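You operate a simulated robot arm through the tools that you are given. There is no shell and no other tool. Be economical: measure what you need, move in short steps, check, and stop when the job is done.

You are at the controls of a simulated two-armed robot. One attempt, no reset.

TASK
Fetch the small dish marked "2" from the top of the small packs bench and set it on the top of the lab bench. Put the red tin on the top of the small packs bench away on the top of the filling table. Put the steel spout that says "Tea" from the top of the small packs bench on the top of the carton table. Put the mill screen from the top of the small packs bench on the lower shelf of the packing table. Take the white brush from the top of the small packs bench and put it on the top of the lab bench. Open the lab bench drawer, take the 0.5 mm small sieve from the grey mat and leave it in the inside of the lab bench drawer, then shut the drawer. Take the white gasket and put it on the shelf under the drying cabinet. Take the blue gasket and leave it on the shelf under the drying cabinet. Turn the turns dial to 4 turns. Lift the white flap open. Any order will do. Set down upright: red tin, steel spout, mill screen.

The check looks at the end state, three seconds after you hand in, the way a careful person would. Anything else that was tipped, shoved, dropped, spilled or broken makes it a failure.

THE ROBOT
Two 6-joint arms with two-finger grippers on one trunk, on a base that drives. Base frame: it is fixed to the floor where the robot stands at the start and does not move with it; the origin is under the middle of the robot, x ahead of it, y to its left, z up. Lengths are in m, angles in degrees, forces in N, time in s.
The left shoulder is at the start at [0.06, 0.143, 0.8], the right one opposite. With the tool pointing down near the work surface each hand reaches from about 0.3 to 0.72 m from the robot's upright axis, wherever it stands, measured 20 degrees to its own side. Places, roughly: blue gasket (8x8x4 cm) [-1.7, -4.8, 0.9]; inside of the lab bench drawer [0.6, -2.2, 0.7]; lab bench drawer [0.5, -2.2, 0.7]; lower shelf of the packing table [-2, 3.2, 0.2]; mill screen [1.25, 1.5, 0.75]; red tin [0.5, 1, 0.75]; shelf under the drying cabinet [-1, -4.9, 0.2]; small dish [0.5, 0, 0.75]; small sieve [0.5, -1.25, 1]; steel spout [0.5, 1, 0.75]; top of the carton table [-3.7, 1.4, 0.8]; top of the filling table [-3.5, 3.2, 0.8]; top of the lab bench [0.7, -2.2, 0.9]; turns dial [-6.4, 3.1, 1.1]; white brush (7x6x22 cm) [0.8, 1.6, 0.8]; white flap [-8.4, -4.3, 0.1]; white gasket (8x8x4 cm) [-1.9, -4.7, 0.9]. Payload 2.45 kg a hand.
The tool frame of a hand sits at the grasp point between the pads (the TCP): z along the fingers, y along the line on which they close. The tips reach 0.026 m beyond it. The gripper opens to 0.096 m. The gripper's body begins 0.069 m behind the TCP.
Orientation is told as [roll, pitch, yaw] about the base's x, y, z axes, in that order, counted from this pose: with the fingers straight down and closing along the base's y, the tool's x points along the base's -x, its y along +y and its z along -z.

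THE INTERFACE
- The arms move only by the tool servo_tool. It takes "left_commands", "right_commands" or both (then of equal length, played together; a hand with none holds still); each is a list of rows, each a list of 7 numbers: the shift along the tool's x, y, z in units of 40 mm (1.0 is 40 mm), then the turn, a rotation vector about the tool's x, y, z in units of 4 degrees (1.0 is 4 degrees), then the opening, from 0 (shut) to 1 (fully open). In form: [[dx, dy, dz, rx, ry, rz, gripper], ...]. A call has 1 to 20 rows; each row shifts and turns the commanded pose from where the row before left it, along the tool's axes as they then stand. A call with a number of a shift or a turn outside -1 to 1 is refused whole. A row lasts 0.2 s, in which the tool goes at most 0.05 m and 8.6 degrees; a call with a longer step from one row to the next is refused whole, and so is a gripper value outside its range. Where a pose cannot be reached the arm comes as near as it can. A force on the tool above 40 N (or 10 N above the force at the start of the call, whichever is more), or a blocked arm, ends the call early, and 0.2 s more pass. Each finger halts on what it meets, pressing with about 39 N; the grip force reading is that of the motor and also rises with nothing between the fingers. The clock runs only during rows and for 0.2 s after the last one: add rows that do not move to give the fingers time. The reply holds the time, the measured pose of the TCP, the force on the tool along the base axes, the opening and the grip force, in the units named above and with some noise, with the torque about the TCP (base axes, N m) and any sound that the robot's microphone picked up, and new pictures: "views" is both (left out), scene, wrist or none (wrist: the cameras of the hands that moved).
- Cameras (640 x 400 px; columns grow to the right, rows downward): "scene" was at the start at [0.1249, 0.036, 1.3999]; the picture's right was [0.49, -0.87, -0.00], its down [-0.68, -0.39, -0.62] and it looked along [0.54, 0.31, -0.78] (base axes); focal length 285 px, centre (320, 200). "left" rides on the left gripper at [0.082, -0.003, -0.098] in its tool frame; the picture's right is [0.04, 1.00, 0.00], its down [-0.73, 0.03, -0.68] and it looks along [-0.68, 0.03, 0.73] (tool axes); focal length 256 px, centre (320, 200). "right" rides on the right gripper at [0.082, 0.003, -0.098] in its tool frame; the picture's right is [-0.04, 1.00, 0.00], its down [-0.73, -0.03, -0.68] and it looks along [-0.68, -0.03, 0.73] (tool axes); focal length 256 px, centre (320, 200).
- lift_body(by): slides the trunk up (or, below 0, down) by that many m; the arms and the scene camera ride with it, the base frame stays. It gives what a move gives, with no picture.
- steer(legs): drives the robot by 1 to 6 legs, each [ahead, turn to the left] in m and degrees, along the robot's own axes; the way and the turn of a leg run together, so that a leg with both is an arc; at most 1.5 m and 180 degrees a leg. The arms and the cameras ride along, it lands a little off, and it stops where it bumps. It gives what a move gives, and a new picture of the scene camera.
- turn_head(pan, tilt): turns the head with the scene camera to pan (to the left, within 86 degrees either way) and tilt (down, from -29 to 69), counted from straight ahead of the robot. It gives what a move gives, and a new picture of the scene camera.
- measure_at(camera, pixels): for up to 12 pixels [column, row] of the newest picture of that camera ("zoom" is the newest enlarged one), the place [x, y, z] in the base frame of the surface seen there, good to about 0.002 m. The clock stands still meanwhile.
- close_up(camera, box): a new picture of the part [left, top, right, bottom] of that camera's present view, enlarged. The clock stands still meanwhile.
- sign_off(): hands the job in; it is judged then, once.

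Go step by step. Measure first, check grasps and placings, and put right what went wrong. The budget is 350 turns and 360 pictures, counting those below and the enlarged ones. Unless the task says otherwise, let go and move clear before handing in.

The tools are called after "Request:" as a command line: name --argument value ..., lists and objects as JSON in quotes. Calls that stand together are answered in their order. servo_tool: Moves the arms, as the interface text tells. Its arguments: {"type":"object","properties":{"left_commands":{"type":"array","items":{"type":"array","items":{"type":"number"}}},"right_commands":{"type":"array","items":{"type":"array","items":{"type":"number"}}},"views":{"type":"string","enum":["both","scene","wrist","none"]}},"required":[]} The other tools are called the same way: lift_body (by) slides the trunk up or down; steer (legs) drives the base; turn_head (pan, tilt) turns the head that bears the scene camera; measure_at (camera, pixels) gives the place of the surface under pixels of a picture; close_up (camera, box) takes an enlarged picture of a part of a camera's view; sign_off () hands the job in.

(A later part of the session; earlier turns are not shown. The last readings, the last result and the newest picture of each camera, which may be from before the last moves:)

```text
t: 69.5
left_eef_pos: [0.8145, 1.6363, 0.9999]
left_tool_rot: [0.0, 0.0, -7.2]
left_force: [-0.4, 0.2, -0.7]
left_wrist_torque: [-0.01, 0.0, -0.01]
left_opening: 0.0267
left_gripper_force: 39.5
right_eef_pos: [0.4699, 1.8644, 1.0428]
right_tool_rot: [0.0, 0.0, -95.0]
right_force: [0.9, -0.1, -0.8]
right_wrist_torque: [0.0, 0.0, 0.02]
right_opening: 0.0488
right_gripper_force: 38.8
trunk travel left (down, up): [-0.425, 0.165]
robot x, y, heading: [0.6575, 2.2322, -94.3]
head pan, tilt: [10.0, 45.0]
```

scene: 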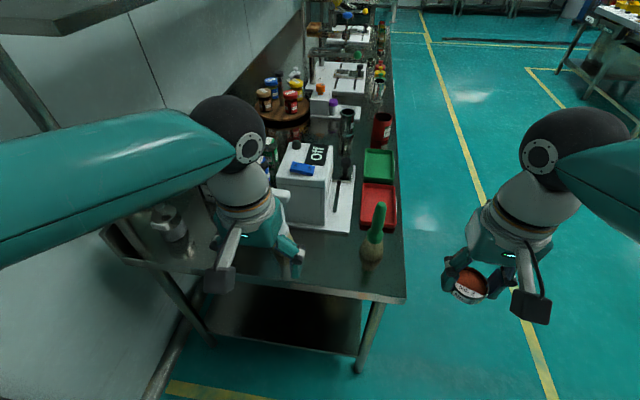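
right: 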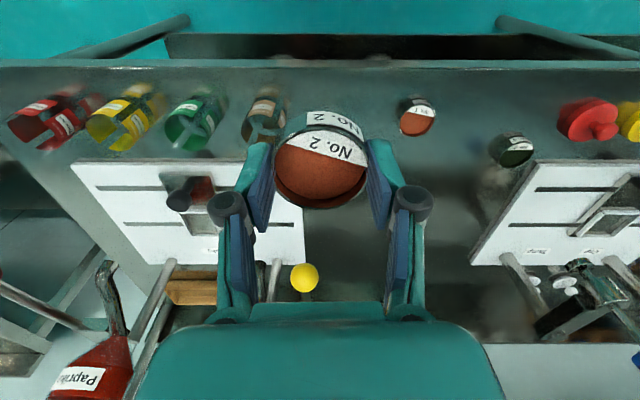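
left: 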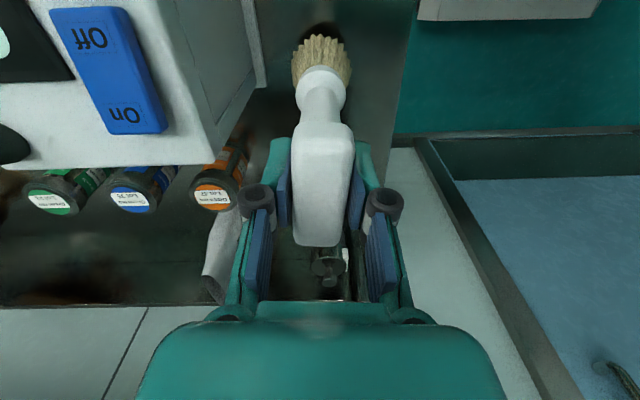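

The brush is held and lifted (0.027, 39 N). I'll raise it well clear and draw it back toward the robot.

Request:
servo_tool --left_commands '[[0, 0, -0.8, 0, 0, 0, 0], [0, 0, -0.9, 0, 0, 0, 0], [0, 0, -0.9, 0, 0, 0, 0], [0, 0, -0.9, 0, 0, 0, 0], [0, 0.3, -0.9, 0, 0, 0, 0], [0, 0.8, -0.4, 0, 0, 0, 0], [0, 0.9, 0, 0, 0, 0, 0], [0, 0.9, 0, 0, 0, 0, 0], [0, 0.9, 0, 0, 0, 0, 0], [0, 0.6, 0, 0, 0, 0, 0]]' --views "none"

Request:
steer --legs '[[0, -45], [0, -42], [1.0, 0], [0, 45], [0, 45]]'

```text
t: 71.7
left_eef_pos: [0.8371, 1.8585, 1.1448]
left_tool_rot: [0.1, 0.0, -7.2]
left_force: [-0.3, 0.5, -1.1]
left_wrist_torque: [-0.01, -0.01, 0.02]
left_opening: 0.0269
left_gripper_force: 39.0
left hand out of reach, approached as far as the arm can: row 3, 4, 5
right_eef_pos: [0.47, 1.8633, 1.0436]
right_tool_rot: [0.0, 0.1, -94.9]
right_force: [-0.7, 0.2, -1.1]
right_wrist_torque: [-0.01, 0.01, 0.01]
right_opening: 0.0491
right_gripper_force: 38.9
trunk travel left (down, up): [-0.425, 0.165]
robot x, y, heading: [0.6615, 2.2335, -93.9]
head pan, tilt: [10.0, 45.0]
```

```text
t: 76.4
left_eef_pos: [0.2964, 2.0222, 1.1457]
left_tool_rot: [-0.1, -0.2, -92.1]
left_force: [-0.3, 0.6, -0.6]
left_wrist_torque: [-0.04, -0.04, -0.02]
left_opening: 0.0269
left_gripper_force: 39.2
right_eef_pos: [0.2686, 2.3897, 1.0442]
right_tool_rot: [0.1, 0.0, -179.8]
right_force: [-0.9, -0.5, -0.8]
right_wrist_torque: [-0.01, 0.01, 0.0]
right_opening: 0.0487
right_gripper_force: 38.8
trunk travel left (down, up): [-0.425, 0.165]
robot x, y, heading: [0.6555, 2.182, 179.8]
head pan, tilt: [10.0, 45.0]
stopped in leg 2: the robot was blocked; the commanded pose is now the measured one
```

scene: 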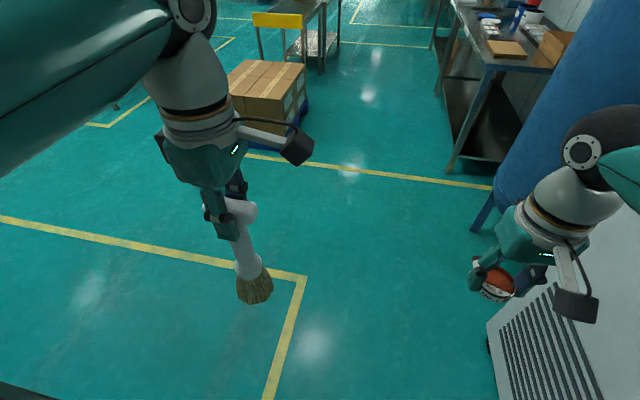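

Heading is 180° now; continuing in shorter legs toward x≈-0.35, then turning to face -y.

Request:
steer --legs '[[1.0, 0], [0, 45], [0, 45], [1.2, 0]]'

```text
t: 85.9
left_eef_pos: [-0.2547, 1.8077, 1.1444]
left_tool_rot: [0.1, 0.0, -11.7]
left_force: [0.8, -1.1, -1.2]
left_wrist_torque: [0.01, 0.03, 0.02]
left_opening: 0.0266
left_gripper_force: 39.5
right_eef_pos: [-0.6199, 1.8428, 1.047]
right_tool_rot: [-0.1, 0.0, -99.7]
right_force: [-0.2, -0.2, -0.4]
right_wrist_torque: [0.0, 0.03, 0.02]
right_opening: 0.049
right_gripper_force: 38.9
trunk travel left (down, up): [-0.425, 0.165]
robot x, y, heading: [-0.4027, 2.1991, -98.6]
head pan, tilt: [10.0, 45.0]
stopped in leg 3: the robot was blocked; the commanded pose is now the measured one
```

scene: 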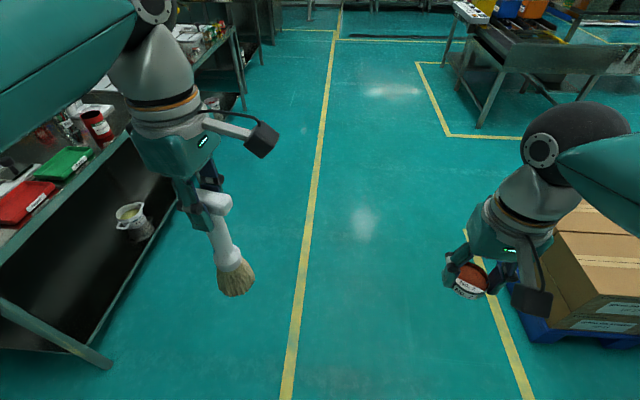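

The corridor ahead is free between the bench and the boxes. I'll correct the heading and drive toward the lab bench.

Request:
steer --legs '[[0, 10], [1.4, 0], [1.4, 0], [1.0, 0]]'

Request:
turn_head --pan 50 --tilt 30

```text
t: 105.4
left_eef_pos: [-0.1315, -1.9967, 1.1462]
left_tool_rot: [0.0, 0.0, -3.3]
left_force: [-0.1, 0.2, -0.9]
left_wrist_torque: [0.02, 0.01, 0.03]
left_opening: 0.0267
left_gripper_force: 38.5
right_eef_pos: [-0.4996, -2.016, 1.0447]
right_tool_rot: [0.1, -0.1, -91.1]
right_force: [-0.1, 0.7, -0.4]
right_wrist_torque: [0.03, -0.02, 0.02]
right_opening: 0.049
right_gripper_force: 39.3
trunk travel left (down, up): [-0.425, 0.165]
robot x, y, heading: [-0.332, -1.6302, -90.1]
head pan, tilt: [10.0, 45.0]
```

scene: 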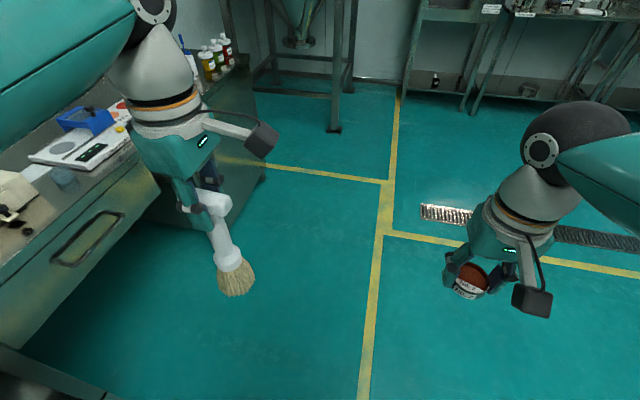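

```text
t: 106.5
left_eef_pos: [-0.1329, -1.9956, 1.1472]
left_tool_rot: [0.0, 0.1, -3.3]
left_force: [0.1, -1.1, -0.8]
left_wrist_torque: [0.03, 0.02, -0.03]
left_opening: 0.0265
left_gripper_force: 39.4
right_eef_pos: [-0.4994, -2.0173, 1.0465]
right_tool_rot: [0.0, -0.1, -91.0]
right_force: [-0.3, -0.5, -0.6]
right_wrist_torque: [-0.04, -0.01, -0.03]
right_opening: 0.0489
right_gripper_force: 39.0
trunk travel left (down, up): [-0.425, 0.165]
robot x, y, heading: [-0.3342, -1.6259, -90.0]
head pan, tilt: [50.0, 30.0]
```

scene: 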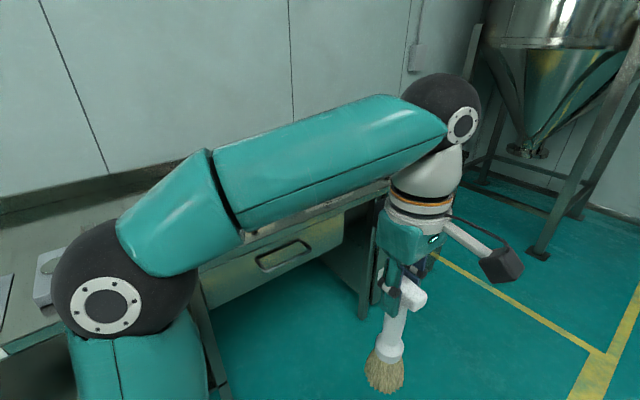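

The drawer is at left-front of the lab bench. I'll turn to face the bench here and look down at its top.

Request:
steer --legs '[[0, 45], [0, 42]]'

Request:
turn_head --pan -25 --tilt 30

Request:
turn_head --pan 25 --tilt 30

```text
t: 110.9
left_eef_pos: [0.0694, -1.5005, 1.1473]
left_tool_rot: [0.1, -0.1, 75.9]
left_force: [0.0, 0.9, -0.3]
left_wrist_torque: [-0.02, 0.03, 0.01]
left_opening: 0.0266
left_gripper_force: 39.4
right_eef_pos: [0.0192, -1.865, 1.0469]
right_tool_rot: [0.0, -0.1, -11.9]
right_force: [0.0, 0.8, -0.2]
right_wrist_torque: [-0.03, 0.02, 0.0]
right_opening: 0.0488
right_gripper_force: 38.9
trunk travel left (down, up): [-0.425, 0.165]
robot x, y, heading: [-0.3407, -1.6766, -9.4]
head pan, tilt: [50.0, 30.0]
stopped in leg 2: the robot was blocked; the commanded pose is now the measured one
```

scene: 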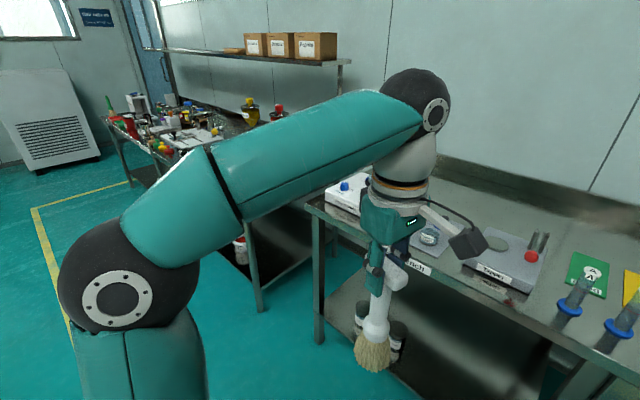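

```text
t: 112.4
left_eef_pos: [0.0684, -1.5023, 1.1474]
left_tool_rot: [0.0, 0.0, 75.9]
left_force: [-0.1, -0.4, -1.2]
left_wrist_torque: [-0.01, 0.03, -0.01]
left_opening: 0.0267
left_gripper_force: 38.9
right_eef_pos: [0.0193, -1.8667, 1.0473]
right_tool_rot: [0.0, -0.1, -11.9]
right_force: [0.1, 0.8, -0.2]
right_wrist_torque: [0.02, 0.02, -0.02]
right_opening: 0.049
right_gripper_force: 38.6
trunk travel left (down, up): [-0.425, 0.165]
robot x, y, heading: [-0.3406, -1.6759, -8.9]
head pan, tilt: [-25.0, 30.0]
```

scene: 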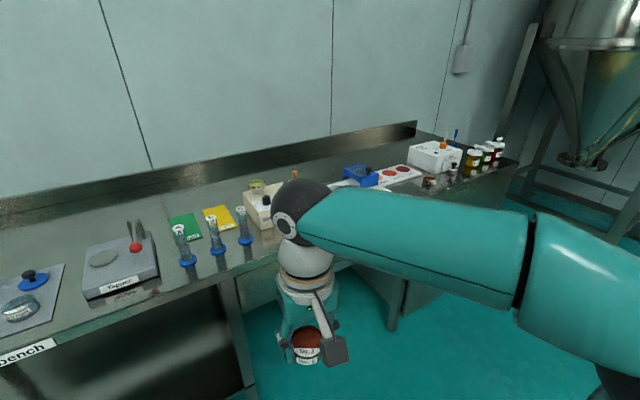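

```text
t: 113.6
left_eef_pos: [0.0694, -1.5019, 1.146]
left_tool_rot: [0.0, -0.1, 75.9]
left_force: [0.4, -0.5, -0.7]
left_wrist_torque: [0.01, 0.01, 0.01]
left_opening: 0.0265
left_gripper_force: 39.2
right_eef_pos: [0.0194, -1.8672, 1.0464]
right_tool_rot: [0.1, -0.1, -11.8]
right_force: [0.1, -0.1, -0.8]
right_wrist_torque: [-0.03, -0.05, -0.01]
right_opening: 0.049
right_gripper_force: 39.1
trunk travel left (down, up): [-0.425, 0.165]
robot x, y, heading: [-0.3417, -1.6774, -9.4]
head pan, tilt: [25.0, 30.0]
```

scene: 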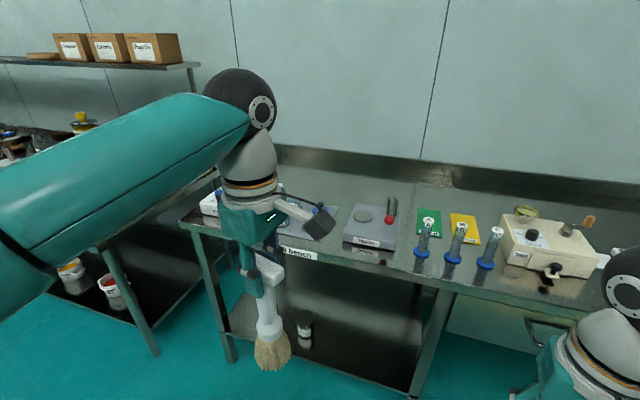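

Free space on the bench top seems available between the "Tapper" and the tubes (≈(403,250)) and behind them. I'll measure candidates.

Request:
measure_at --camera "scene" --pixels '[[403, 225], [403, 245], [403, 265], [395, 235], [415, 255], [350, 245], [396, 252], [345, 195], [335, 215], [440, 200], [300, 185], [500, 278]]'

Request:
close_up --camera "scene" --box '[270, 160, 590, 360]'

```text
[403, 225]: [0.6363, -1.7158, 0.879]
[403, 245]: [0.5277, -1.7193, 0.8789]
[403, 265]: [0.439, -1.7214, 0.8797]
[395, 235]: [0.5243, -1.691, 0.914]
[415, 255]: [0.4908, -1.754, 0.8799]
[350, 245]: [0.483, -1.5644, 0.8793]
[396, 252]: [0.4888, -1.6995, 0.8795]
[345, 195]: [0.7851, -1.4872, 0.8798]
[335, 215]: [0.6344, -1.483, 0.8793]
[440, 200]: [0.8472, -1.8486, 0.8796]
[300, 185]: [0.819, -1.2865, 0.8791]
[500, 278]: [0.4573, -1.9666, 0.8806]
```

```text
2.00 times, centred on (430, 260) of scene
```

zoom: 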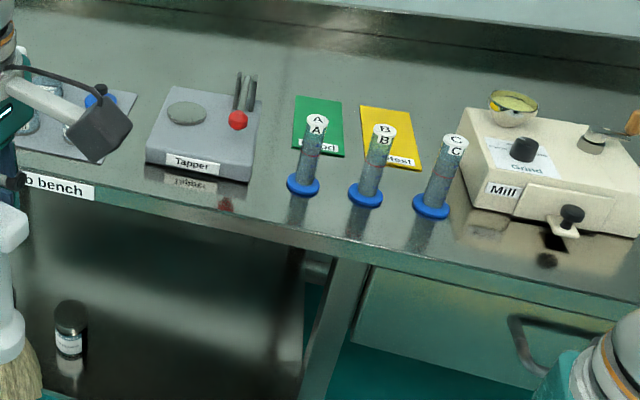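

The gap beside the Tapper is tight (~7 cm). I'll check the right part of the bench for roomier space.

Request:
steer --legs '[[0, -40], [0.45, 0], [0, 45]]'

Request:
turn_head --pan 0 --tilt 40

Request:
turn_head --pan -40 --tilt 25

```text
t: 120.8
left_eef_pos: [0.3362, -1.8027, 1.1463]
left_tool_rot: [0.1, 0.0, 81.6]
left_force: [-0.4, 0.4, -1.3]
left_wrist_torque: [-0.01, 0.04, -0.01]
left_opening: 0.0267
left_gripper_force: 38.8
right_eef_pos: [0.324, -2.17, 1.0463]
right_tool_rot: [0.0, -0.1, -6.1]
right_force: [-0.1, 0.9, -0.2]
right_wrist_torque: [0.01, -0.01, -0.02]
right_opening: 0.049
right_gripper_force: 39.1
trunk travel left (down, up): [-0.425, 0.165]
robot x, y, heading: [-0.0526, -2.0426, -3.9]
head pan, tilt: [25.0, 30.0]
```

scene: 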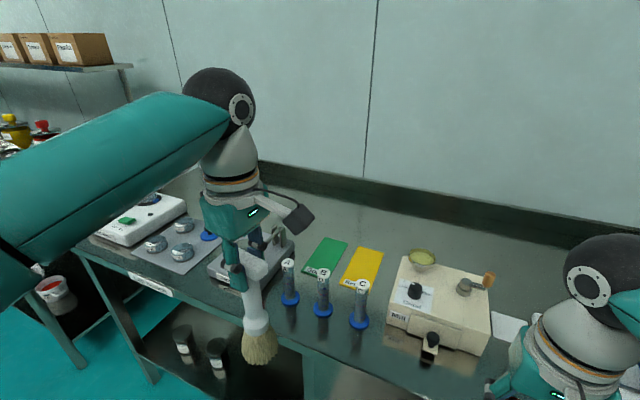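

```text
t: 121.7
left_eef_pos: [0.3367, -1.8021, 1.1468]
left_tool_rot: [0.0, 0.0, 81.6]
left_force: [-0.2, 0.4, -0.5]
left_wrist_torque: [-0.01, 0.0, 0.02]
left_opening: 0.0266
left_gripper_force: 38.3
right_eef_pos: [0.3242, -2.1688, 1.0477]
right_tool_rot: [0.0, -0.2, -6.2]
right_force: [-0.1, 0.8, -0.1]
right_wrist_torque: [0.01, 0.03, 0.05]
right_opening: 0.0489
right_gripper_force: 38.9
trunk travel left (down, up): [-0.425, 0.165]
robot x, y, heading: [-0.0529, -2.0389, -3.8]
head pan, tilt: [0.0, 40.0]
```

scene: 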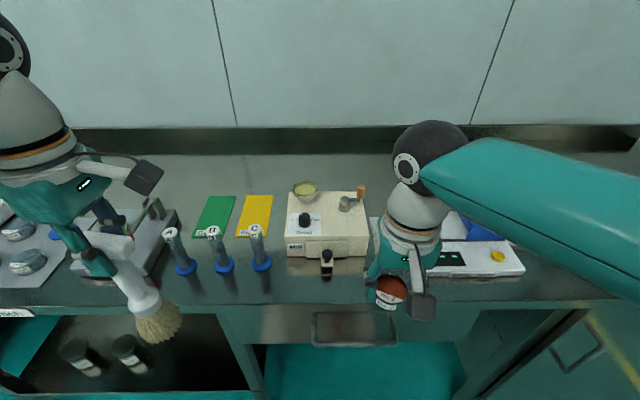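

```text
t: 122.8
left_eef_pos: [0.3383, -1.803, 1.1469]
left_tool_rot: [0.1, 0.0, 81.6]
left_force: [1.0, -0.3, -0.9]
left_wrist_torque: [0.01, 0.01, 0.01]
left_opening: 0.0267
left_gripper_force: 38.9
right_eef_pos: [0.3243, -2.1699, 1.0467]
right_tool_rot: [0.1, -0.1, -6.1]
right_force: [0.2, 0.6, -0.9]
right_wrist_torque: [0.0, 0.04, -0.01]
right_opening: 0.0491
right_gripper_force: 39.0
trunk travel left (down, up): [-0.425, 0.165]
robot x, y, heading: [-0.0515, -2.0398, -4.1]
head pan, tilt: [-40.0, 25.0]
```

scene: 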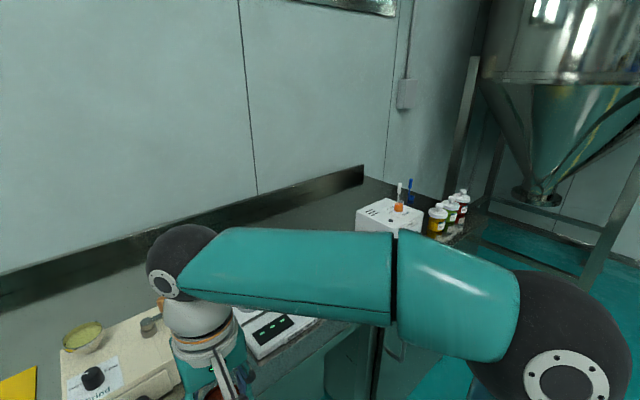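

I'll go back to the centred view and measure free areas behind and between.

Request:
turn_head --pan 0 --tilt 40

Request:
measure_at --camera "scene" --pixels '[[215, 185], [255, 185], [270, 265], [280, 240], [180, 225], [210, 300], [345, 280], [395, 320], [185, 262], [260, 262], [300, 240], [150, 300]]'

```text
t: 123.9
left_eef_pos: [0.3361, -1.8023, 1.147]
left_tool_rot: [0.0, 0.0, 81.6]
left_force: [0.2, -0.2, -0.8]
left_wrist_torque: [0.01, -0.02, 0.0]
left_opening: 0.0267
left_gripper_force: 38.7
right_eef_pos: [0.3236, -2.1705, 1.0475]
right_tool_rot: [0.1, -0.1, -6.2]
right_force: [0.4, -0.6, -0.4]
right_wrist_torque: [0.0, -0.05, 0.03]
right_opening: 0.0487
right_gripper_force: 38.6
trunk travel left (down, up): [-0.425, 0.165]
robot x, y, heading: [-0.0516, -2.0369, -3.6]
head pan, tilt: [0.0, 40.0]
```

scene: 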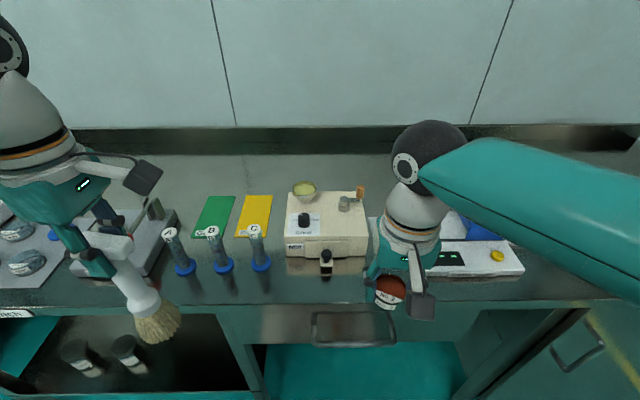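

```text
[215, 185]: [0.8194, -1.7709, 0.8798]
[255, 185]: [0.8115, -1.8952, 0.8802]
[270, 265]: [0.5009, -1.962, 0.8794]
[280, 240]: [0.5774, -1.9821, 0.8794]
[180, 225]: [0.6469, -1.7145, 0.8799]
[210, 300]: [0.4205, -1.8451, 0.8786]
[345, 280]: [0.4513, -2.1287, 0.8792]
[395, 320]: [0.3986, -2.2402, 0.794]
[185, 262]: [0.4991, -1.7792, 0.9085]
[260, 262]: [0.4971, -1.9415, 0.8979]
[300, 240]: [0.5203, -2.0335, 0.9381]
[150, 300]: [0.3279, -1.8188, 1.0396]
```

A good spot for the dish is in front-left of the mill at about (0.452,-2.025), between tube C and the mill knob. I'll shift the left hand left for room and bring the dish above the spot.

Request:
servo_tool --left_commands '[[-0.8, 0, 0, 0, 0, 0, 0], [-0.8, 0, 0, 0, 0, 0, 0], [-0.8, 0, 0, 0, 0, 0, 0], [0, 0, 0, 0, 0, 0, 0], [0, 0, 0, 0, 0, 0, 0], [0, 0, 0, 0, 0, 0, 0], [0, 0, 0, 0, 0, 0, 0], [0, 0, 0, 0, 0, 0, 0], [0, 0, 0, 0, 0, 0, 0], [0, 0, 0, 0, 0, 0, 0]]' --right_commands '[[-0.4, 0.56, 0, 0, 0, 0, 0], [-0.5, 0.7, 0, 0, 0, 0, 0], [-0.5, 0.7, 0, 0, 0, 0, 0], [-0.5, 0.7, 0, 0, 0, 0, 0], [-0.5, 0.7, 0, 0, 0, 0, 0], [-0.39, 0.6, 0, 0, 0, 0, 0], [0, 0, 0.6, 0, 0, 0, 0], [0, 0, 0.7, 0, 0, 0, 0], [0, 0, 0.6, 0, 0, 0, 0], [0, 0, 0, 0, 0, 0, 0]]' --views "both"

```text
t: 126.1
left_eef_pos: [0.3518, -1.7055, 1.1462]
left_tool_rot: [0.0, 0.1, 81.7]
left_force: [0.0, -0.4, -0.9]
left_wrist_torque: [0.01, 0.0, 0.03]
left_opening: 0.0271
left_gripper_force: 39.3
right_eef_pos: [0.452, -2.0254, 0.9716]
right_tool_rot: [0.1, -0.1, -6.1]
right_force: [0.9, -0.5, -0.4]
right_wrist_torque: [0.01, -0.02, 0.0]
right_opening: 0.0488
right_gripper_force: 39.2
trunk travel left (down, up): [-0.425, 0.165]
robot x, y, heading: [-0.0532, -2.0376, -3.6]
head pan, tilt: [0.0, 40.0]
```

scene: 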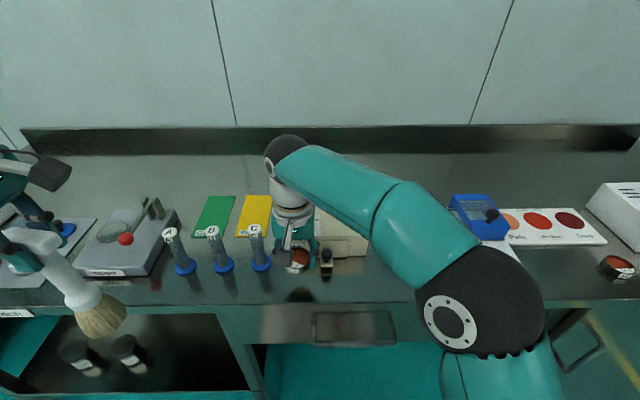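
right: 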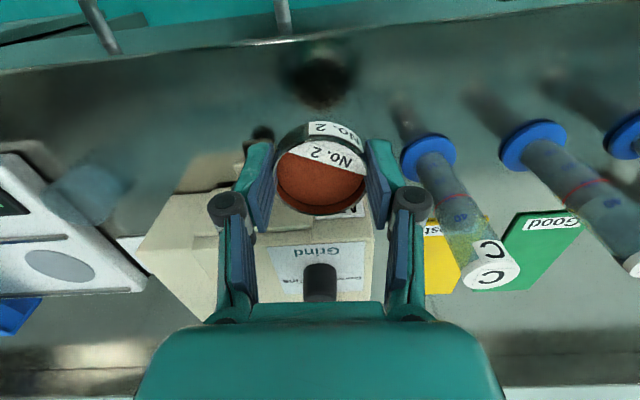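
left: 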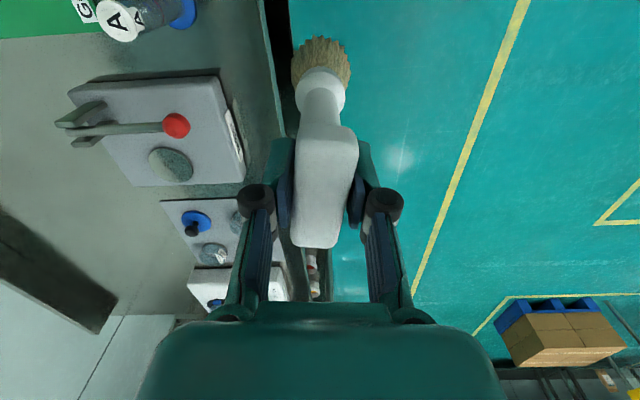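

Spot looks free; knob appears at wrist pixel (262,132). I'll measure it and the free floor before lowering.

Request:
measure_at --camera "right" --pixels '[[262, 132], [250, 148], [320, 85], [428, 160], [405, 150], [318, 48]]'

```text
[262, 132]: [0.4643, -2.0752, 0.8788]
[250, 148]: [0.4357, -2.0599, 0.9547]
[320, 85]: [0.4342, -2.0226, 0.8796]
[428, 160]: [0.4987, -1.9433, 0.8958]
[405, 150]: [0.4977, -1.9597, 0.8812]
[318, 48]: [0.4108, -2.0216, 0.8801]
```

Request:
servo_tool --right_commands '[[0, 0.1, 0.6, 0, 0, 0, 0], [0, 0, 0.5, 0, 0, 0, 0], [0, 0, 0.3, 0, 0, 0, 0], [0, 0, 0.2, 0, 0, 0, 0], [0, 0, 0, 0, 0, 0, 0]]' --views "wrist"

```text
t: 127.3
left_eef_pos: [0.3504, -1.7053, 1.1472]
left_tool_rot: [0.0, 0.0, 81.6]
left_force: [-0.3, 0.6, -0.2]
left_wrist_torque: [-0.01, -0.03, -0.01]
left_opening: 0.0265
left_gripper_force: 39.0
right_eef_pos: [0.4503, -2.0218, 0.9085]
right_tool_rot: [-0.1, 0.0, -6.3]
right_force: [0.7, -1.2, 1.7]
right_wrist_torque: [-0.04, 0.01, -0.01]
right_opening: 0.0489
right_gripper_force: 38.6
trunk travel left (down, up): [-0.425, 0.165]
robot x, y, heading: [-0.0532, -2.04, -4.0]
head pan, tilt: [0.0, 40.0]
```

right: 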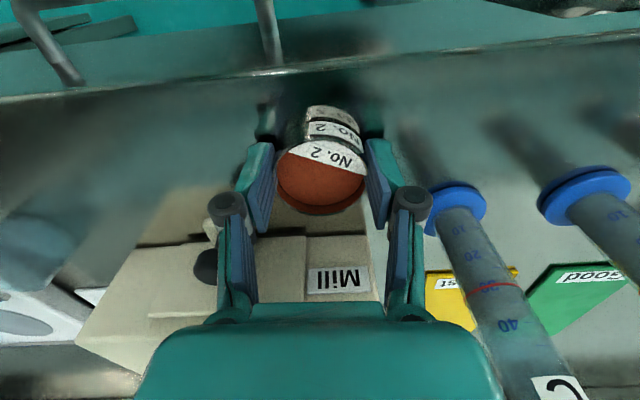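

Nearly in contact; lowering 1 mm more and opening slightly, then rising.

Request:
servo_tool --right_commands '[[0, 0, 0.04, 0, 0, 0, 0], [0, 0, 0, 0, 0, 0, 0.6], [0, 0, 0, 0, 0, 0, 0.66], [0, 0, 0, 0, 0, 0, 0.66], [0, 0, -0.3, 0, 0, 0, 0.66], [0, 0, -0.6, 0, 0, 0, 0.66], [0, 0, -0.8, 0, 0, 0, 0.66], [0, 0, -0.8, 0, 0, 0, 0.66], [0.5, 0, -0.9, 0, 0, 0, 0.66]]' --views "wrist"

```text
t: 129.3
left_eef_pos: [0.35, -1.7058, 1.1464]
left_tool_rot: [0.0, 0.1, 81.6]
left_force: [-0.2, 1.0, -0.9]
left_wrist_torque: [-0.01, -0.01, -0.01]
left_opening: 0.0268
left_gripper_force: 38.5
right_eef_pos: [0.4314, -2.0191, 1.0418]
right_tool_rot: [0.1, -0.2, -6.0]
right_force: [-0.8, 0.5, -0.6]
right_wrist_torque: [0.0, -0.03, -0.04]
right_opening: 0.0634
right_gripper_force: 0.0
trunk travel left (down, up): [-0.425, 0.165]
robot x, y, heading: [-0.0532, -2.0386, -3.8]
head pan, tilt: [0.0, 40.0]
```

right: 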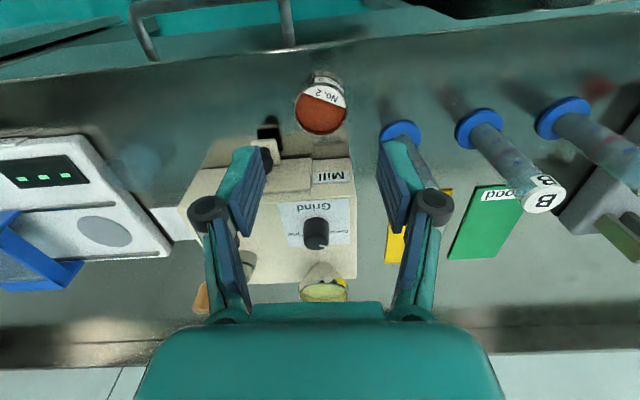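

The dish stands on the lab bench. I'll retract the right hand, raise the trunk 0.1 m for clearance, and shift the robot left along the bench.

Request:
servo_tool --right_commands '[[0.8, -0.6, 0, 0, 0, 0, 1], [0.8, -0.6, 0, 0, 0, 0, 1], [0.6, -0.8, 0, 0, 0, 0, 1], [0.3, -0.8, 0, 0, 0, 0, 1]]' --views "none"

Request:
lift_body --by 0.1

Request:
steer --legs '[[0, 73], [0.33, 0], [0, -66]]'

Request:
turn_head --pan 5 --tilt 45

```text
t: 130.3
left_eef_pos: [0.3513, -1.7056, 1.1459]
left_tool_rot: [0.0, -0.1, 81.7]
left_force: [-0.1, -0.8, -1.5]
left_wrist_torque: [0.01, -0.01, 0.0]
left_opening: 0.0265
left_gripper_force: 39.1
right_eef_pos: [0.3209, -2.1205, 1.0377]
right_tool_rot: [0.0, 0.0, -6.1]
right_force: [0.6, -0.6, 0.1]
right_wrist_torque: [0.03, 0.0, 0.01]
right_opening: 0.0958
right_gripper_force: 0.2
trunk travel left (down, up): [-0.425, 0.165]
robot x, y, heading: [-0.0561, -2.0379, -3.7]
head pan, tilt: [0.0, 40.0]
```

```text
t: 131.6
left_eef_pos: [0.351, -1.7058, 1.2453]
left_tool_rot: [0.0, 0.0, 81.6]
left_force: [-0.1, -0.8, -0.8]
left_wrist_torque: [0.01, -0.01, 0.0]
left_opening: 0.0267
left_gripper_force: 38.5
right_eef_pos: [0.3213, -2.1214, 1.1367]
right_tool_rot: [0.0, -0.1, -6.1]
right_force: [0.3, -0.2, 0.7]
right_wrist_torque: [0.01, 0.02, -0.02]
right_opening: 0.0959
right_gripper_force: 0.0
trunk travel left (down, up): [-0.525, 0.065]
robot x, y, heading: [-0.0541, -2.0361, -3.8]
head pan, tilt: [0.0, 40.0]
```

```text
t: 135.4
left_eef_pos: [-0.2451, -1.5434, 1.245]
left_tool_rot: [0.0, 0.2, 153.2]
left_force: [-1.0, 0.0, -2.1]
left_wrist_torque: [-0.04, -0.05, -0.02]
left_opening: 0.0266
left_gripper_force: 39.2
right_eef_pos: [0.141, -1.7037, 1.1385]
right_tool_rot: [-0.1, -0.1, 65.5]
right_force: [-0.8, 0.8, 0.2]
right_wrist_torque: [-0.05, -0.08, 0.01]
right_opening: 0.0959
right_gripper_force: 0.0
trunk travel left (down, up): [-0.525, 0.065]
robot x, y, heading: [-0.0146, -2.0545, 68.7]
head pan, tilt: [0.0, 40.0]
stopped in leg 1: the robot was blocked; the commanded pose is now the measured one
```

scene: 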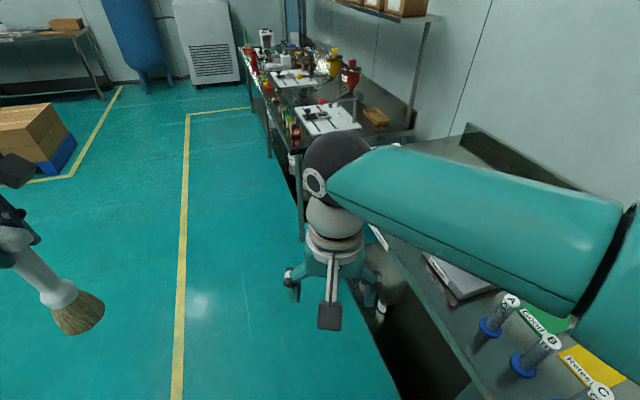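

```text
t: 136.1
left_eef_pos: [-0.2409, -1.5458, 1.2462]
left_tool_rot: [0.0, 0.0, 153.2]
left_force: [0.0, -1.1, -0.6]
left_wrist_torque: [-0.01, -0.01, -0.03]
left_opening: 0.0267
left_gripper_force: 38.7
right_eef_pos: [0.1449, -1.7065, 1.1392]
right_tool_rot: [0.1, -0.1, 65.6]
right_force: [-0.1, -0.4, 0.5]
right_wrist_torque: [0.01, -0.01, -0.02]
right_opening: 0.096
right_gripper_force: 0.1
trunk travel left (down, up): [-0.525, 0.065]
robot x, y, heading: [-0.0121, -2.0536, 68.3]
head pan, tilt: [5.0, 45.0]
```

scene: 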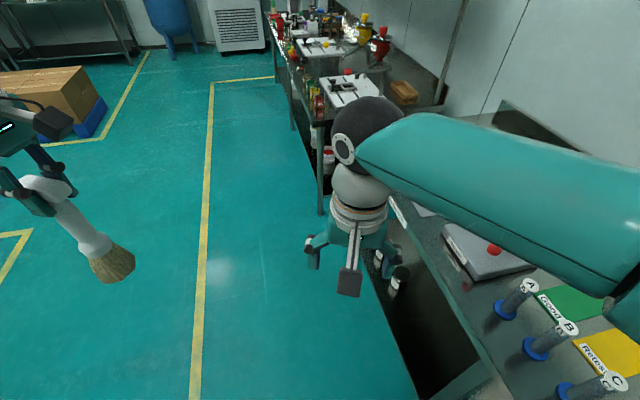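

Turn done apart from a false "block". Now drive ahead and turn back to face the bench in two steps.

Request:
steer --legs '[[0.32, 0], [0, -35], [0, -33]]'

Request:
turn_head --pan 10 --tilt 45

```text
t: 141.2
left_eef_pos: [0.3303, -1.2409, 1.2502]
left_tool_rot: [0.2, -0.4, 106.1]
left_force: [0.4, -0.2, -0.5]
left_wrist_torque: [0.13, 0.06, 0.0]
left_opening: 0.0269
left_gripper_force: 38.8
right_eef_pos: [0.4734, -1.6326, 1.1371]
right_tool_rot: [0.3, 0.2, 18.0]
right_force: [0.9, -1.1, -1.0]
right_wrist_torque: [0.09, 0.07, 0.05]
right_opening: 0.096
right_gripper_force: 0.0
trunk travel left (down, up): [-0.525, 0.065]
robot x, y, heading: [0.0956, -1.7181, 26.4]
head pan, tilt: [5.0, 45.0]
stopped in leg 3: the robot was blocked; the commanded pose is now the measured one
```

scene: 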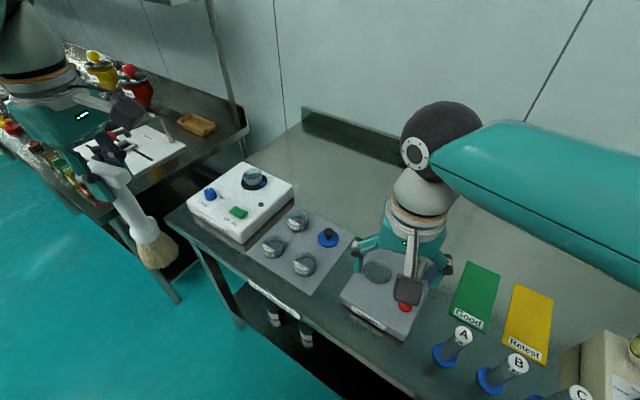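

```text
t: 141.8
left_eef_pos: [0.3246, -1.2347, 1.2495]
left_tool_rot: [0.0, 0.0, 106.3]
left_force: [0.7, -0.2, -1.2]
left_wrist_torque: [-0.03, 0.0, 0.0]
left_opening: 0.0267
left_gripper_force: 39.3
right_eef_pos: [0.4683, -1.6266, 1.1398]
right_tool_rot: [-0.1, -0.1, 18.2]
right_force: [-0.4, 0.5, 0.3]
right_wrist_torque: [-0.01, 0.0, 0.01]
right_opening: 0.096
right_gripper_force: 0.0
trunk travel left (down, up): [-0.525, 0.065]
robot x, y, heading: [0.0958, -1.7183, 26.6]
head pan, tilt: [10.0, 45.0]
```

scene: 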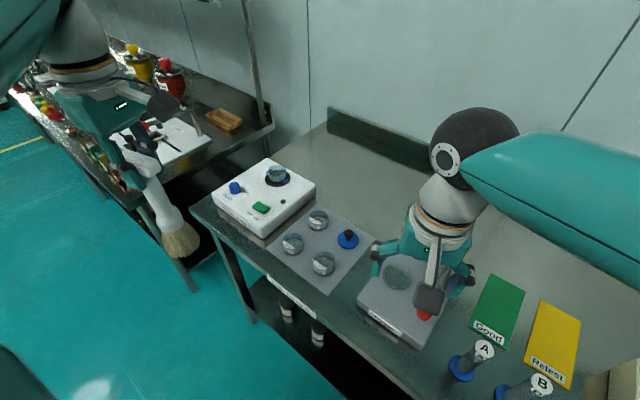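

Now I see the grey mat with three sieves, and a large free area behind it around (365,195). I'll measure free spots and zoom on sieves.

Request:
measure_at --camera "scene" --pixels '[[365, 195], [365, 215], [345, 200], [390, 215], [370, 240], [347, 240], [318, 220], [292, 245], [323, 265], [377, 235], [335, 205], [400, 230]]'

Request:
close_up --camera "scene" --box '[260, 190, 388, 270]'

```text
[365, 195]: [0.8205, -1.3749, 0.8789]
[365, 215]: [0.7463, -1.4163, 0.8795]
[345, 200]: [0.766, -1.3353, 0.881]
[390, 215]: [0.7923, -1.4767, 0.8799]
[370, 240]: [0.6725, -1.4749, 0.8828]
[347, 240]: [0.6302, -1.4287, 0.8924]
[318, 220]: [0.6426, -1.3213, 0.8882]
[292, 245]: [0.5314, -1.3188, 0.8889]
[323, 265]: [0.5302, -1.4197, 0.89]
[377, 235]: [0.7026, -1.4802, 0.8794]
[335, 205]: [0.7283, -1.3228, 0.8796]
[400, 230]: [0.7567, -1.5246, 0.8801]
```

```text
5.00 times, centred on (324, 230) of scene
```

zoom: 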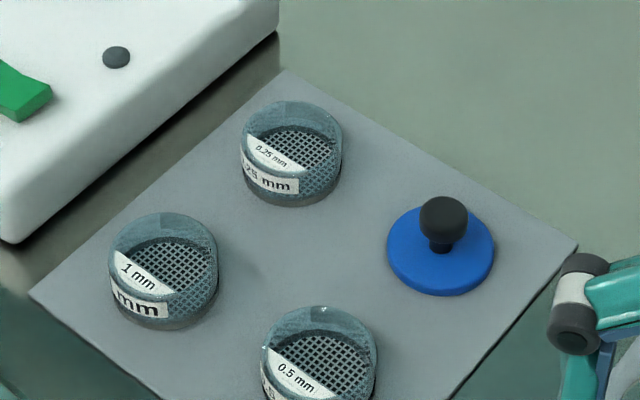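

The 0.5 mm sieve is the one at (323,265) → (0.530,-1.420). For the brush I'll use the free spot behind the mat at (0.75,-1.415); moving it above there.

Request:
servo_tool --left_commands '[[0.5, -0.6, 0, 0, 0, 0, 0], [0.7, -0.8, 0, 0, 0, 0, 0], [0.73, -0.894, 0, 0, 0, 0, 0], [0.73, -0.894, 0, 0, 0, 0, 0], [0.73, -0.894, 0, 0, 0, 0, 0], [0.73, -0.894, 0, 0, 0, 0, 0], [0.73, -0.894, 0, 0, 0, 0, 0], [0.73, -0.894, 0, 0, 0, 0, 0], [0.73, -0.894, 0, 0, 0, 0, 0], [0.7, -0.85, 0, 0, 0, 0, 0], [0.29, -0.432, 0, 0, 0, 0, 0], [0, 0, 0, 0, 0, 0, 0]]' --views "scene"

```text
t: 144.4
left_eef_pos: [0.5937, -1.4516, 1.1483]
left_tool_rot: [0.0, -0.1, 106.3]
left_force: [-0.7, -0.9, -0.8]
left_wrist_torque: [-0.02, 0.01, -0.04]
left_opening: 0.0268
left_gripper_force: 39.0
left hand out of reach, approached as far as the arm can: row 4, 5, 6, 7, 8, 9, 10, 11
right_eef_pos: [0.4678, -1.6262, 1.1386]
right_tool_rot: [0.0, 0.0, 18.3]
right_force: [-0.6, 0.0, -0.4]
right_wrist_torque: [0.0, -0.01, -0.02]
right_opening: 0.096
right_gripper_force: 0.0
trunk travel left (down, up): [-0.525, 0.065]
robot x, y, heading: [0.096, -1.7181, 26.4]
head pan, tilt: [10.0, 45.0]
```

scene: 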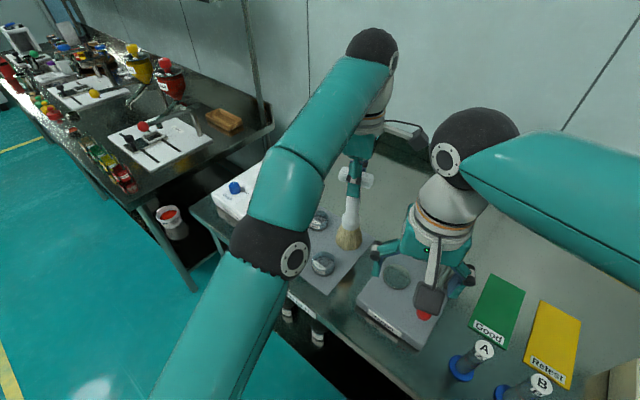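

That spot is beyond reach from here. I'll retrace the hand, then re-place the robot closer to y≈-1.5 and raise the trunk.

Request:
servo_tool --left_commands '[[-0.29, 0.432, 0, 0, 0, 0, 0], [-0.7, 0.85, 0, 0, 0, 0, 0], [-0.73, 0.894, 0, 0, 0, 0, 0], [-0.73, 0.894, 0, 0, 0, 0, 0], [-0.73, 0.894, 0, 0, 0, 0, 0], [-0.73, 0.894, 0, 0, 0, 0, 0], [-0.73, 0.894, 0, 0, 0, 0, 0], [-0.73, 0.894, 0, 0, 0, 0, 0], [-0.73, 0.894, 0, 0, 0, 0, 0], [-0.7, 0.8, 0, 0, 0, 0, 0], [-0.3, 0.6, 0, 0, 0, 0, 0], [0, 0, 0, 0, 0, 0, 0]]' --views "none"

Request:
lift_body --by 0.06

```text
t: 147.0
left_eef_pos: [0.1716, -1.2786, 1.1475]
left_tool_rot: [0.0, -0.1, 106.2]
left_force: [-0.8, -0.1, -1.1]
left_wrist_torque: [0.0, -0.01, -0.02]
left_opening: 0.0267
left_gripper_force: 38.8
right_eef_pos: [0.4689, -1.626, 1.1373]
right_tool_rot: [0.0, 0.0, 18.1]
right_force: [-0.1, -0.1, -0.4]
right_wrist_torque: [0.0, 0.03, -0.02]
right_opening: 0.096
right_gripper_force: 0.1
trunk travel left (down, up): [-0.525, 0.065]
robot x, y, heading: [0.094, -1.716, 26.4]
head pan, tilt: [10.0, 45.0]
```

```text
t: 148.0
left_eef_pos: [0.1713, -1.2796, 1.2091]
left_tool_rot: [0.0, -0.1, 106.2]
left_force: [-0.4, 0.0, -1.4]
left_wrist_torque: [0.0, -0.01, 0.03]
left_opening: 0.0268
left_gripper_force: 38.9
right_eef_pos: [0.4686, -1.6262, 1.1988]
right_tool_rot: [0.1, 0.0, 18.1]
right_force: [-0.5, -0.7, -0.2]
right_wrist_torque: [0.0, 0.02, -0.03]
right_opening: 0.096
right_gripper_force: 0.1
trunk travel left (down, up): [-0.585, 0.005]
robot x, y, heading: [0.0968, -1.7204, 26.5]
head pan, tilt: [10.0, 45.0]
```

Hand is back and the trunk is up. Repositioning the robot to about (0.07,-1.5) facing the bench.

Request:
steer --legs '[[-0.15, 0], [0, 44], [0.28, 0], [0, -33], [0, -33]]'

```text
t: 156.7
left_eef_pos: [0.2875, -1.1506, 1.2087]
left_tool_rot: [0.0, -0.1, 85.0]
left_force: [0.7, -0.1, -2.5]
left_wrist_torque: [-0.03, 0.02, -0.02]
left_opening: 0.0267
left_gripper_force: 39.3
right_eef_pos: [0.4391, -1.5802, 1.1997]
right_tool_rot: [0.0, 0.1, -3.1]
right_force: [-1.3, 0.0, -0.6]
right_wrist_torque: [0.01, -0.04, 0.01]
right_opening: 0.0959
right_gripper_force: 0.0
trunk travel left (down, up): [-0.585, 0.005]
robot x, y, heading: [0.0568, -1.5087, 5.1]
head pan, tilt: [10.0, 45.0]
```

scene: 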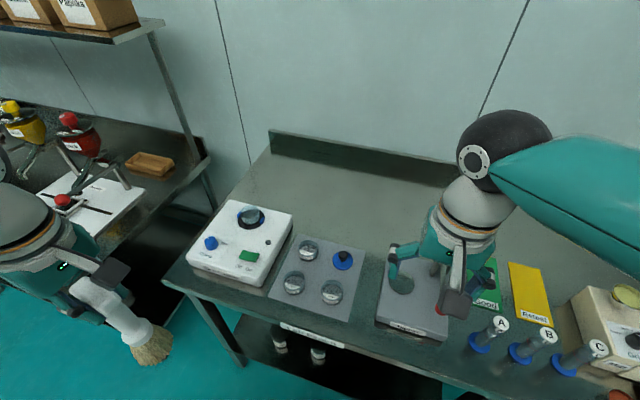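

Request:
steer --legs '[[0.045, 0]]'

Request:
measure_at --camera "scene" --pixels '[[345, 225], [325, 225], [370, 235], [375, 215], [345, 215], [300, 225], [330, 290], [330, 320]]'

```text
t: 157.6
left_eef_pos: [0.336, -1.1449, 1.2077]
left_tool_rot: [0.2, 0.0, 84.9]
left_force: [1.3, 0.1, -1.0]
left_wrist_torque: [0.0, 0.05, -0.02]
left_opening: 0.0266
left_gripper_force: 39.0
right_eef_pos: [0.4868, -1.5765, 1.1978]
right_tool_rot: [0.0, 0.0, -3.1]
right_force: [1.1, -0.1, -0.2]
right_wrist_torque: [-0.02, 0.11, 0.02]
right_opening: 0.096
right_gripper_force: 0.1
trunk travel left (down, up): [-0.585, 0.005]
robot x, y, heading: [0.1031, -1.5004, 5.3]
head pan, tilt: [10.0, 45.0]
```

scene: 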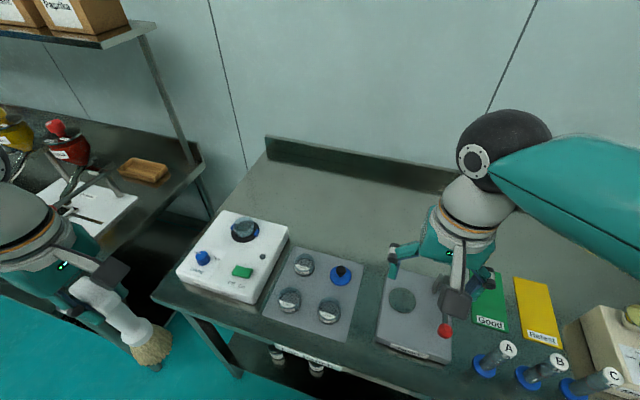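

```text
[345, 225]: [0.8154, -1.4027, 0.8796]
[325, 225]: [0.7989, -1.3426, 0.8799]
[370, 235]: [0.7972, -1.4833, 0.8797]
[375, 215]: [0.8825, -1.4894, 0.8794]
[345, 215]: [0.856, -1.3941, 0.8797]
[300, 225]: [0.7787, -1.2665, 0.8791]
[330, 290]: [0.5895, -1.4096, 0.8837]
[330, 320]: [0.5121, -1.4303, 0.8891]
```

Now target (0.75,-1.40) is ~0.60 m from the left shoulder. Moving first sideways, then forward over the mat with the brush bottom at ~0.97.

Request:
servo_tool --left_commands '[[0.9, 0, 0, 0, 0, 0, 0], [0.9, 0, 0, 0, 0, 0, 0], [0.9, 0, 0, 0, 0, 0, 0], [0.9, 0, 0, 0, 0, 0, 0], [0.9, 0, 0, 0, 0, 0, 0], [0.93, 0, 0, 0, 0, 0, 0], [0, -0.9, 0.1, 0, 0, 0, 0], [0, -0.9, 0.1, 0, 0, 0, 0], [0, -0.9, 0.1, 0, 0, 0, 0], [0, -0.9, 0.1, 0, 0, 0, 0], [0, -0.9, 0.1, 0, 0, 0, 0], [0, -0.9, 0.1, 0, 0, 0, 0], [0, -0.9, 0.1, 0, 0, 0, 0], [0, 0, 0, 0, 0, 0, 0]]' --views "none"

```text
t: 160.6
left_eef_pos: [0.5654, -1.3822, 1.1807]
left_tool_rot: [0.0, -0.1, 85.0]
left_force: [0.5, 0.1, -1.6]
left_wrist_torque: [-0.02, 0.0, -0.02]
left_opening: 0.0266
left_gripper_force: 39.0
right_eef_pos: [0.4832, -1.5768, 1.2006]
right_tool_rot: [-0.1, -0.1, -3.1]
right_force: [0.1, 0.7, 0.1]
right_wrist_torque: [0.01, 0.0, 0.0]
right_opening: 0.0959
right_gripper_force: 0.0
trunk travel left (down, up): [-0.585, 0.005]
robot x, y, heading: [0.0996, -1.5039, 5.4]
head pan, tilt: [10.0, 45.0]
```

Request:
servo_tool --left_commands '[[0.05, -0.8, 0.1, 0, 0, 0, 0], [0.05, -0.8, 0.1, 0, 0, 0, 0], [0.05, -0.8, 0.1, 0, 0, 0, 0], [0.05, -0.8, 0, 0, 0, 0, 0], [0.05, -0.8, 0, 0, 0, 0, 0], [0.05, -0.6, 0, 0, 0, 0, 0], [0, 0, 0, 0, 0, 0, 0]]' --views "scene"

```text
t: 162.2
left_eef_pos: [0.6969, -1.409, 1.1514]
left_tool_rot: [0.0, 0.0, 85.0]
left_force: [-0.7, 0.6, -1.0]
left_wrist_torque: [0.02, 0.01, 0.01]
left_opening: 0.0266
left_gripper_force: 38.7
left hand out of reach, approached as far as the arm can: row 5, 6
right_eef_pos: [0.4839, -1.5764, 1.1988]
right_tool_rot: [-0.1, 0.0, -3.1]
right_force: [-0.2, 0.4, 0.3]
right_wrist_torque: [-0.01, -0.02, 0.04]
right_opening: 0.0958
right_gripper_force: 0.1
trunk travel left (down, up): [-0.585, 0.005]
robot x, y, heading: [0.1023, -1.5051, 5.2]
head pan, tilt: [10.0, 45.0]
```

scene: 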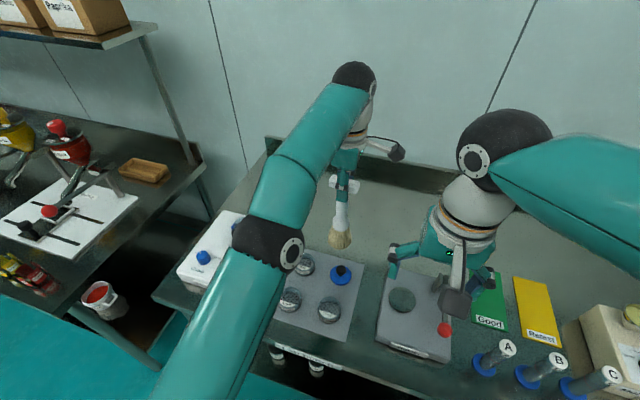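

Limit here is x≈0.70 at this height; lowering should gain a few cm. I'll measure the mat's far edge precisely.

Request:
close_up --camera "scene" --box '[280, 210, 440, 310]'

Request:
measure_at --camera "scene" --pixels '[[362, 258], [362, 262], [362, 266], [375, 262], [375, 270], [380, 250], [372, 280], [343, 268], [385, 258]]'

```text
4.00 times, centred on (360, 260) of scene
```

zoom: 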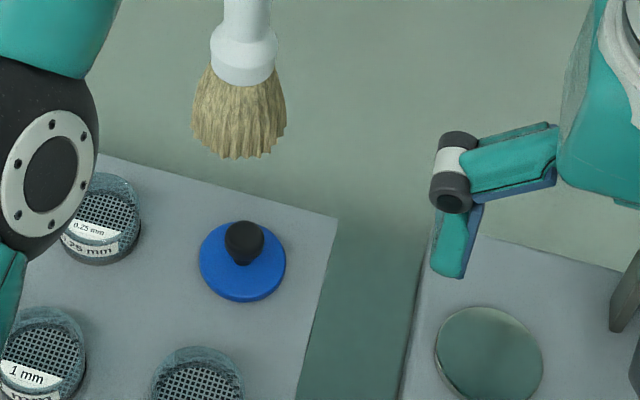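

```text
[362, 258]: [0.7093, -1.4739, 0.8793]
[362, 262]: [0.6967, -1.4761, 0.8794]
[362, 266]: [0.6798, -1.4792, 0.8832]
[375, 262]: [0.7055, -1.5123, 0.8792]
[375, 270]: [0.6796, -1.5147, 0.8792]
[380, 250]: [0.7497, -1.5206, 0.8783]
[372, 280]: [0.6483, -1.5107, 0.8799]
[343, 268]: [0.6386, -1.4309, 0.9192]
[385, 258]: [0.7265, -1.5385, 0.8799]
```

The mat's corner is at about (0.69,-1.48). I'll set the brush at about (0.727,-1.45), descending while moving out.

Request:
servo_tool --left_commands '[[0.3, -0.4, 0.4, 0, 0, 0, 0], [0.3, -0.4, 0.3, 0, 0, 0, 0], [0.3, -0.2, 0.3, 0, 0, 0, 0], [0.1, -0.1, 0.2, 0, 0, 0, 0], [0, 0, 0, 0, 0, 0, 0]]' --views "scene"

```text
t: 163.4
left_eef_pos: [0.7126, -1.4494, 1.0967]
left_tool_rot: [0.0, 0.0, 84.8]
left_force: [0.4, 0.8, -1.3]
left_wrist_torque: [-0.02, 0.01, 0.01]
left_opening: 0.0269
left_gripper_force: 38.7
left hand out of reach, approached as far as the arm can: row 1, 2, 3, 4
right_eef_pos: [0.485, -1.5769, 1.199]
right_tool_rot: [0.0, 0.0, -3.0]
right_force: [0.2, -0.2, -0.7]
right_wrist_torque: [0.01, 0.0, 0.01]
right_opening: 0.0957
right_gripper_force: 0.2
trunk travel left (down, up): [-0.585, 0.005]
robot x, y, heading: [0.1006, -1.5023, 5.4]
head pan, tilt: [10.0, 45.0]
```

scene: 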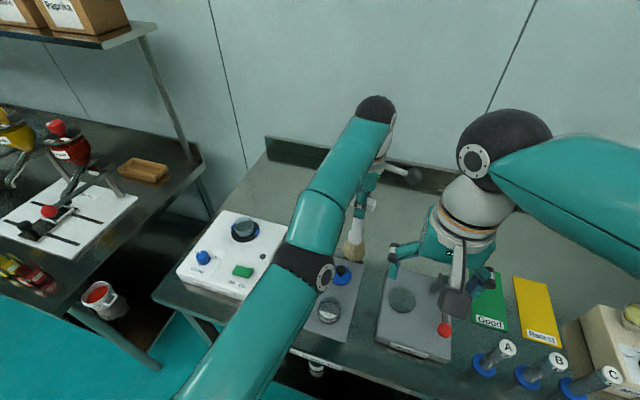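

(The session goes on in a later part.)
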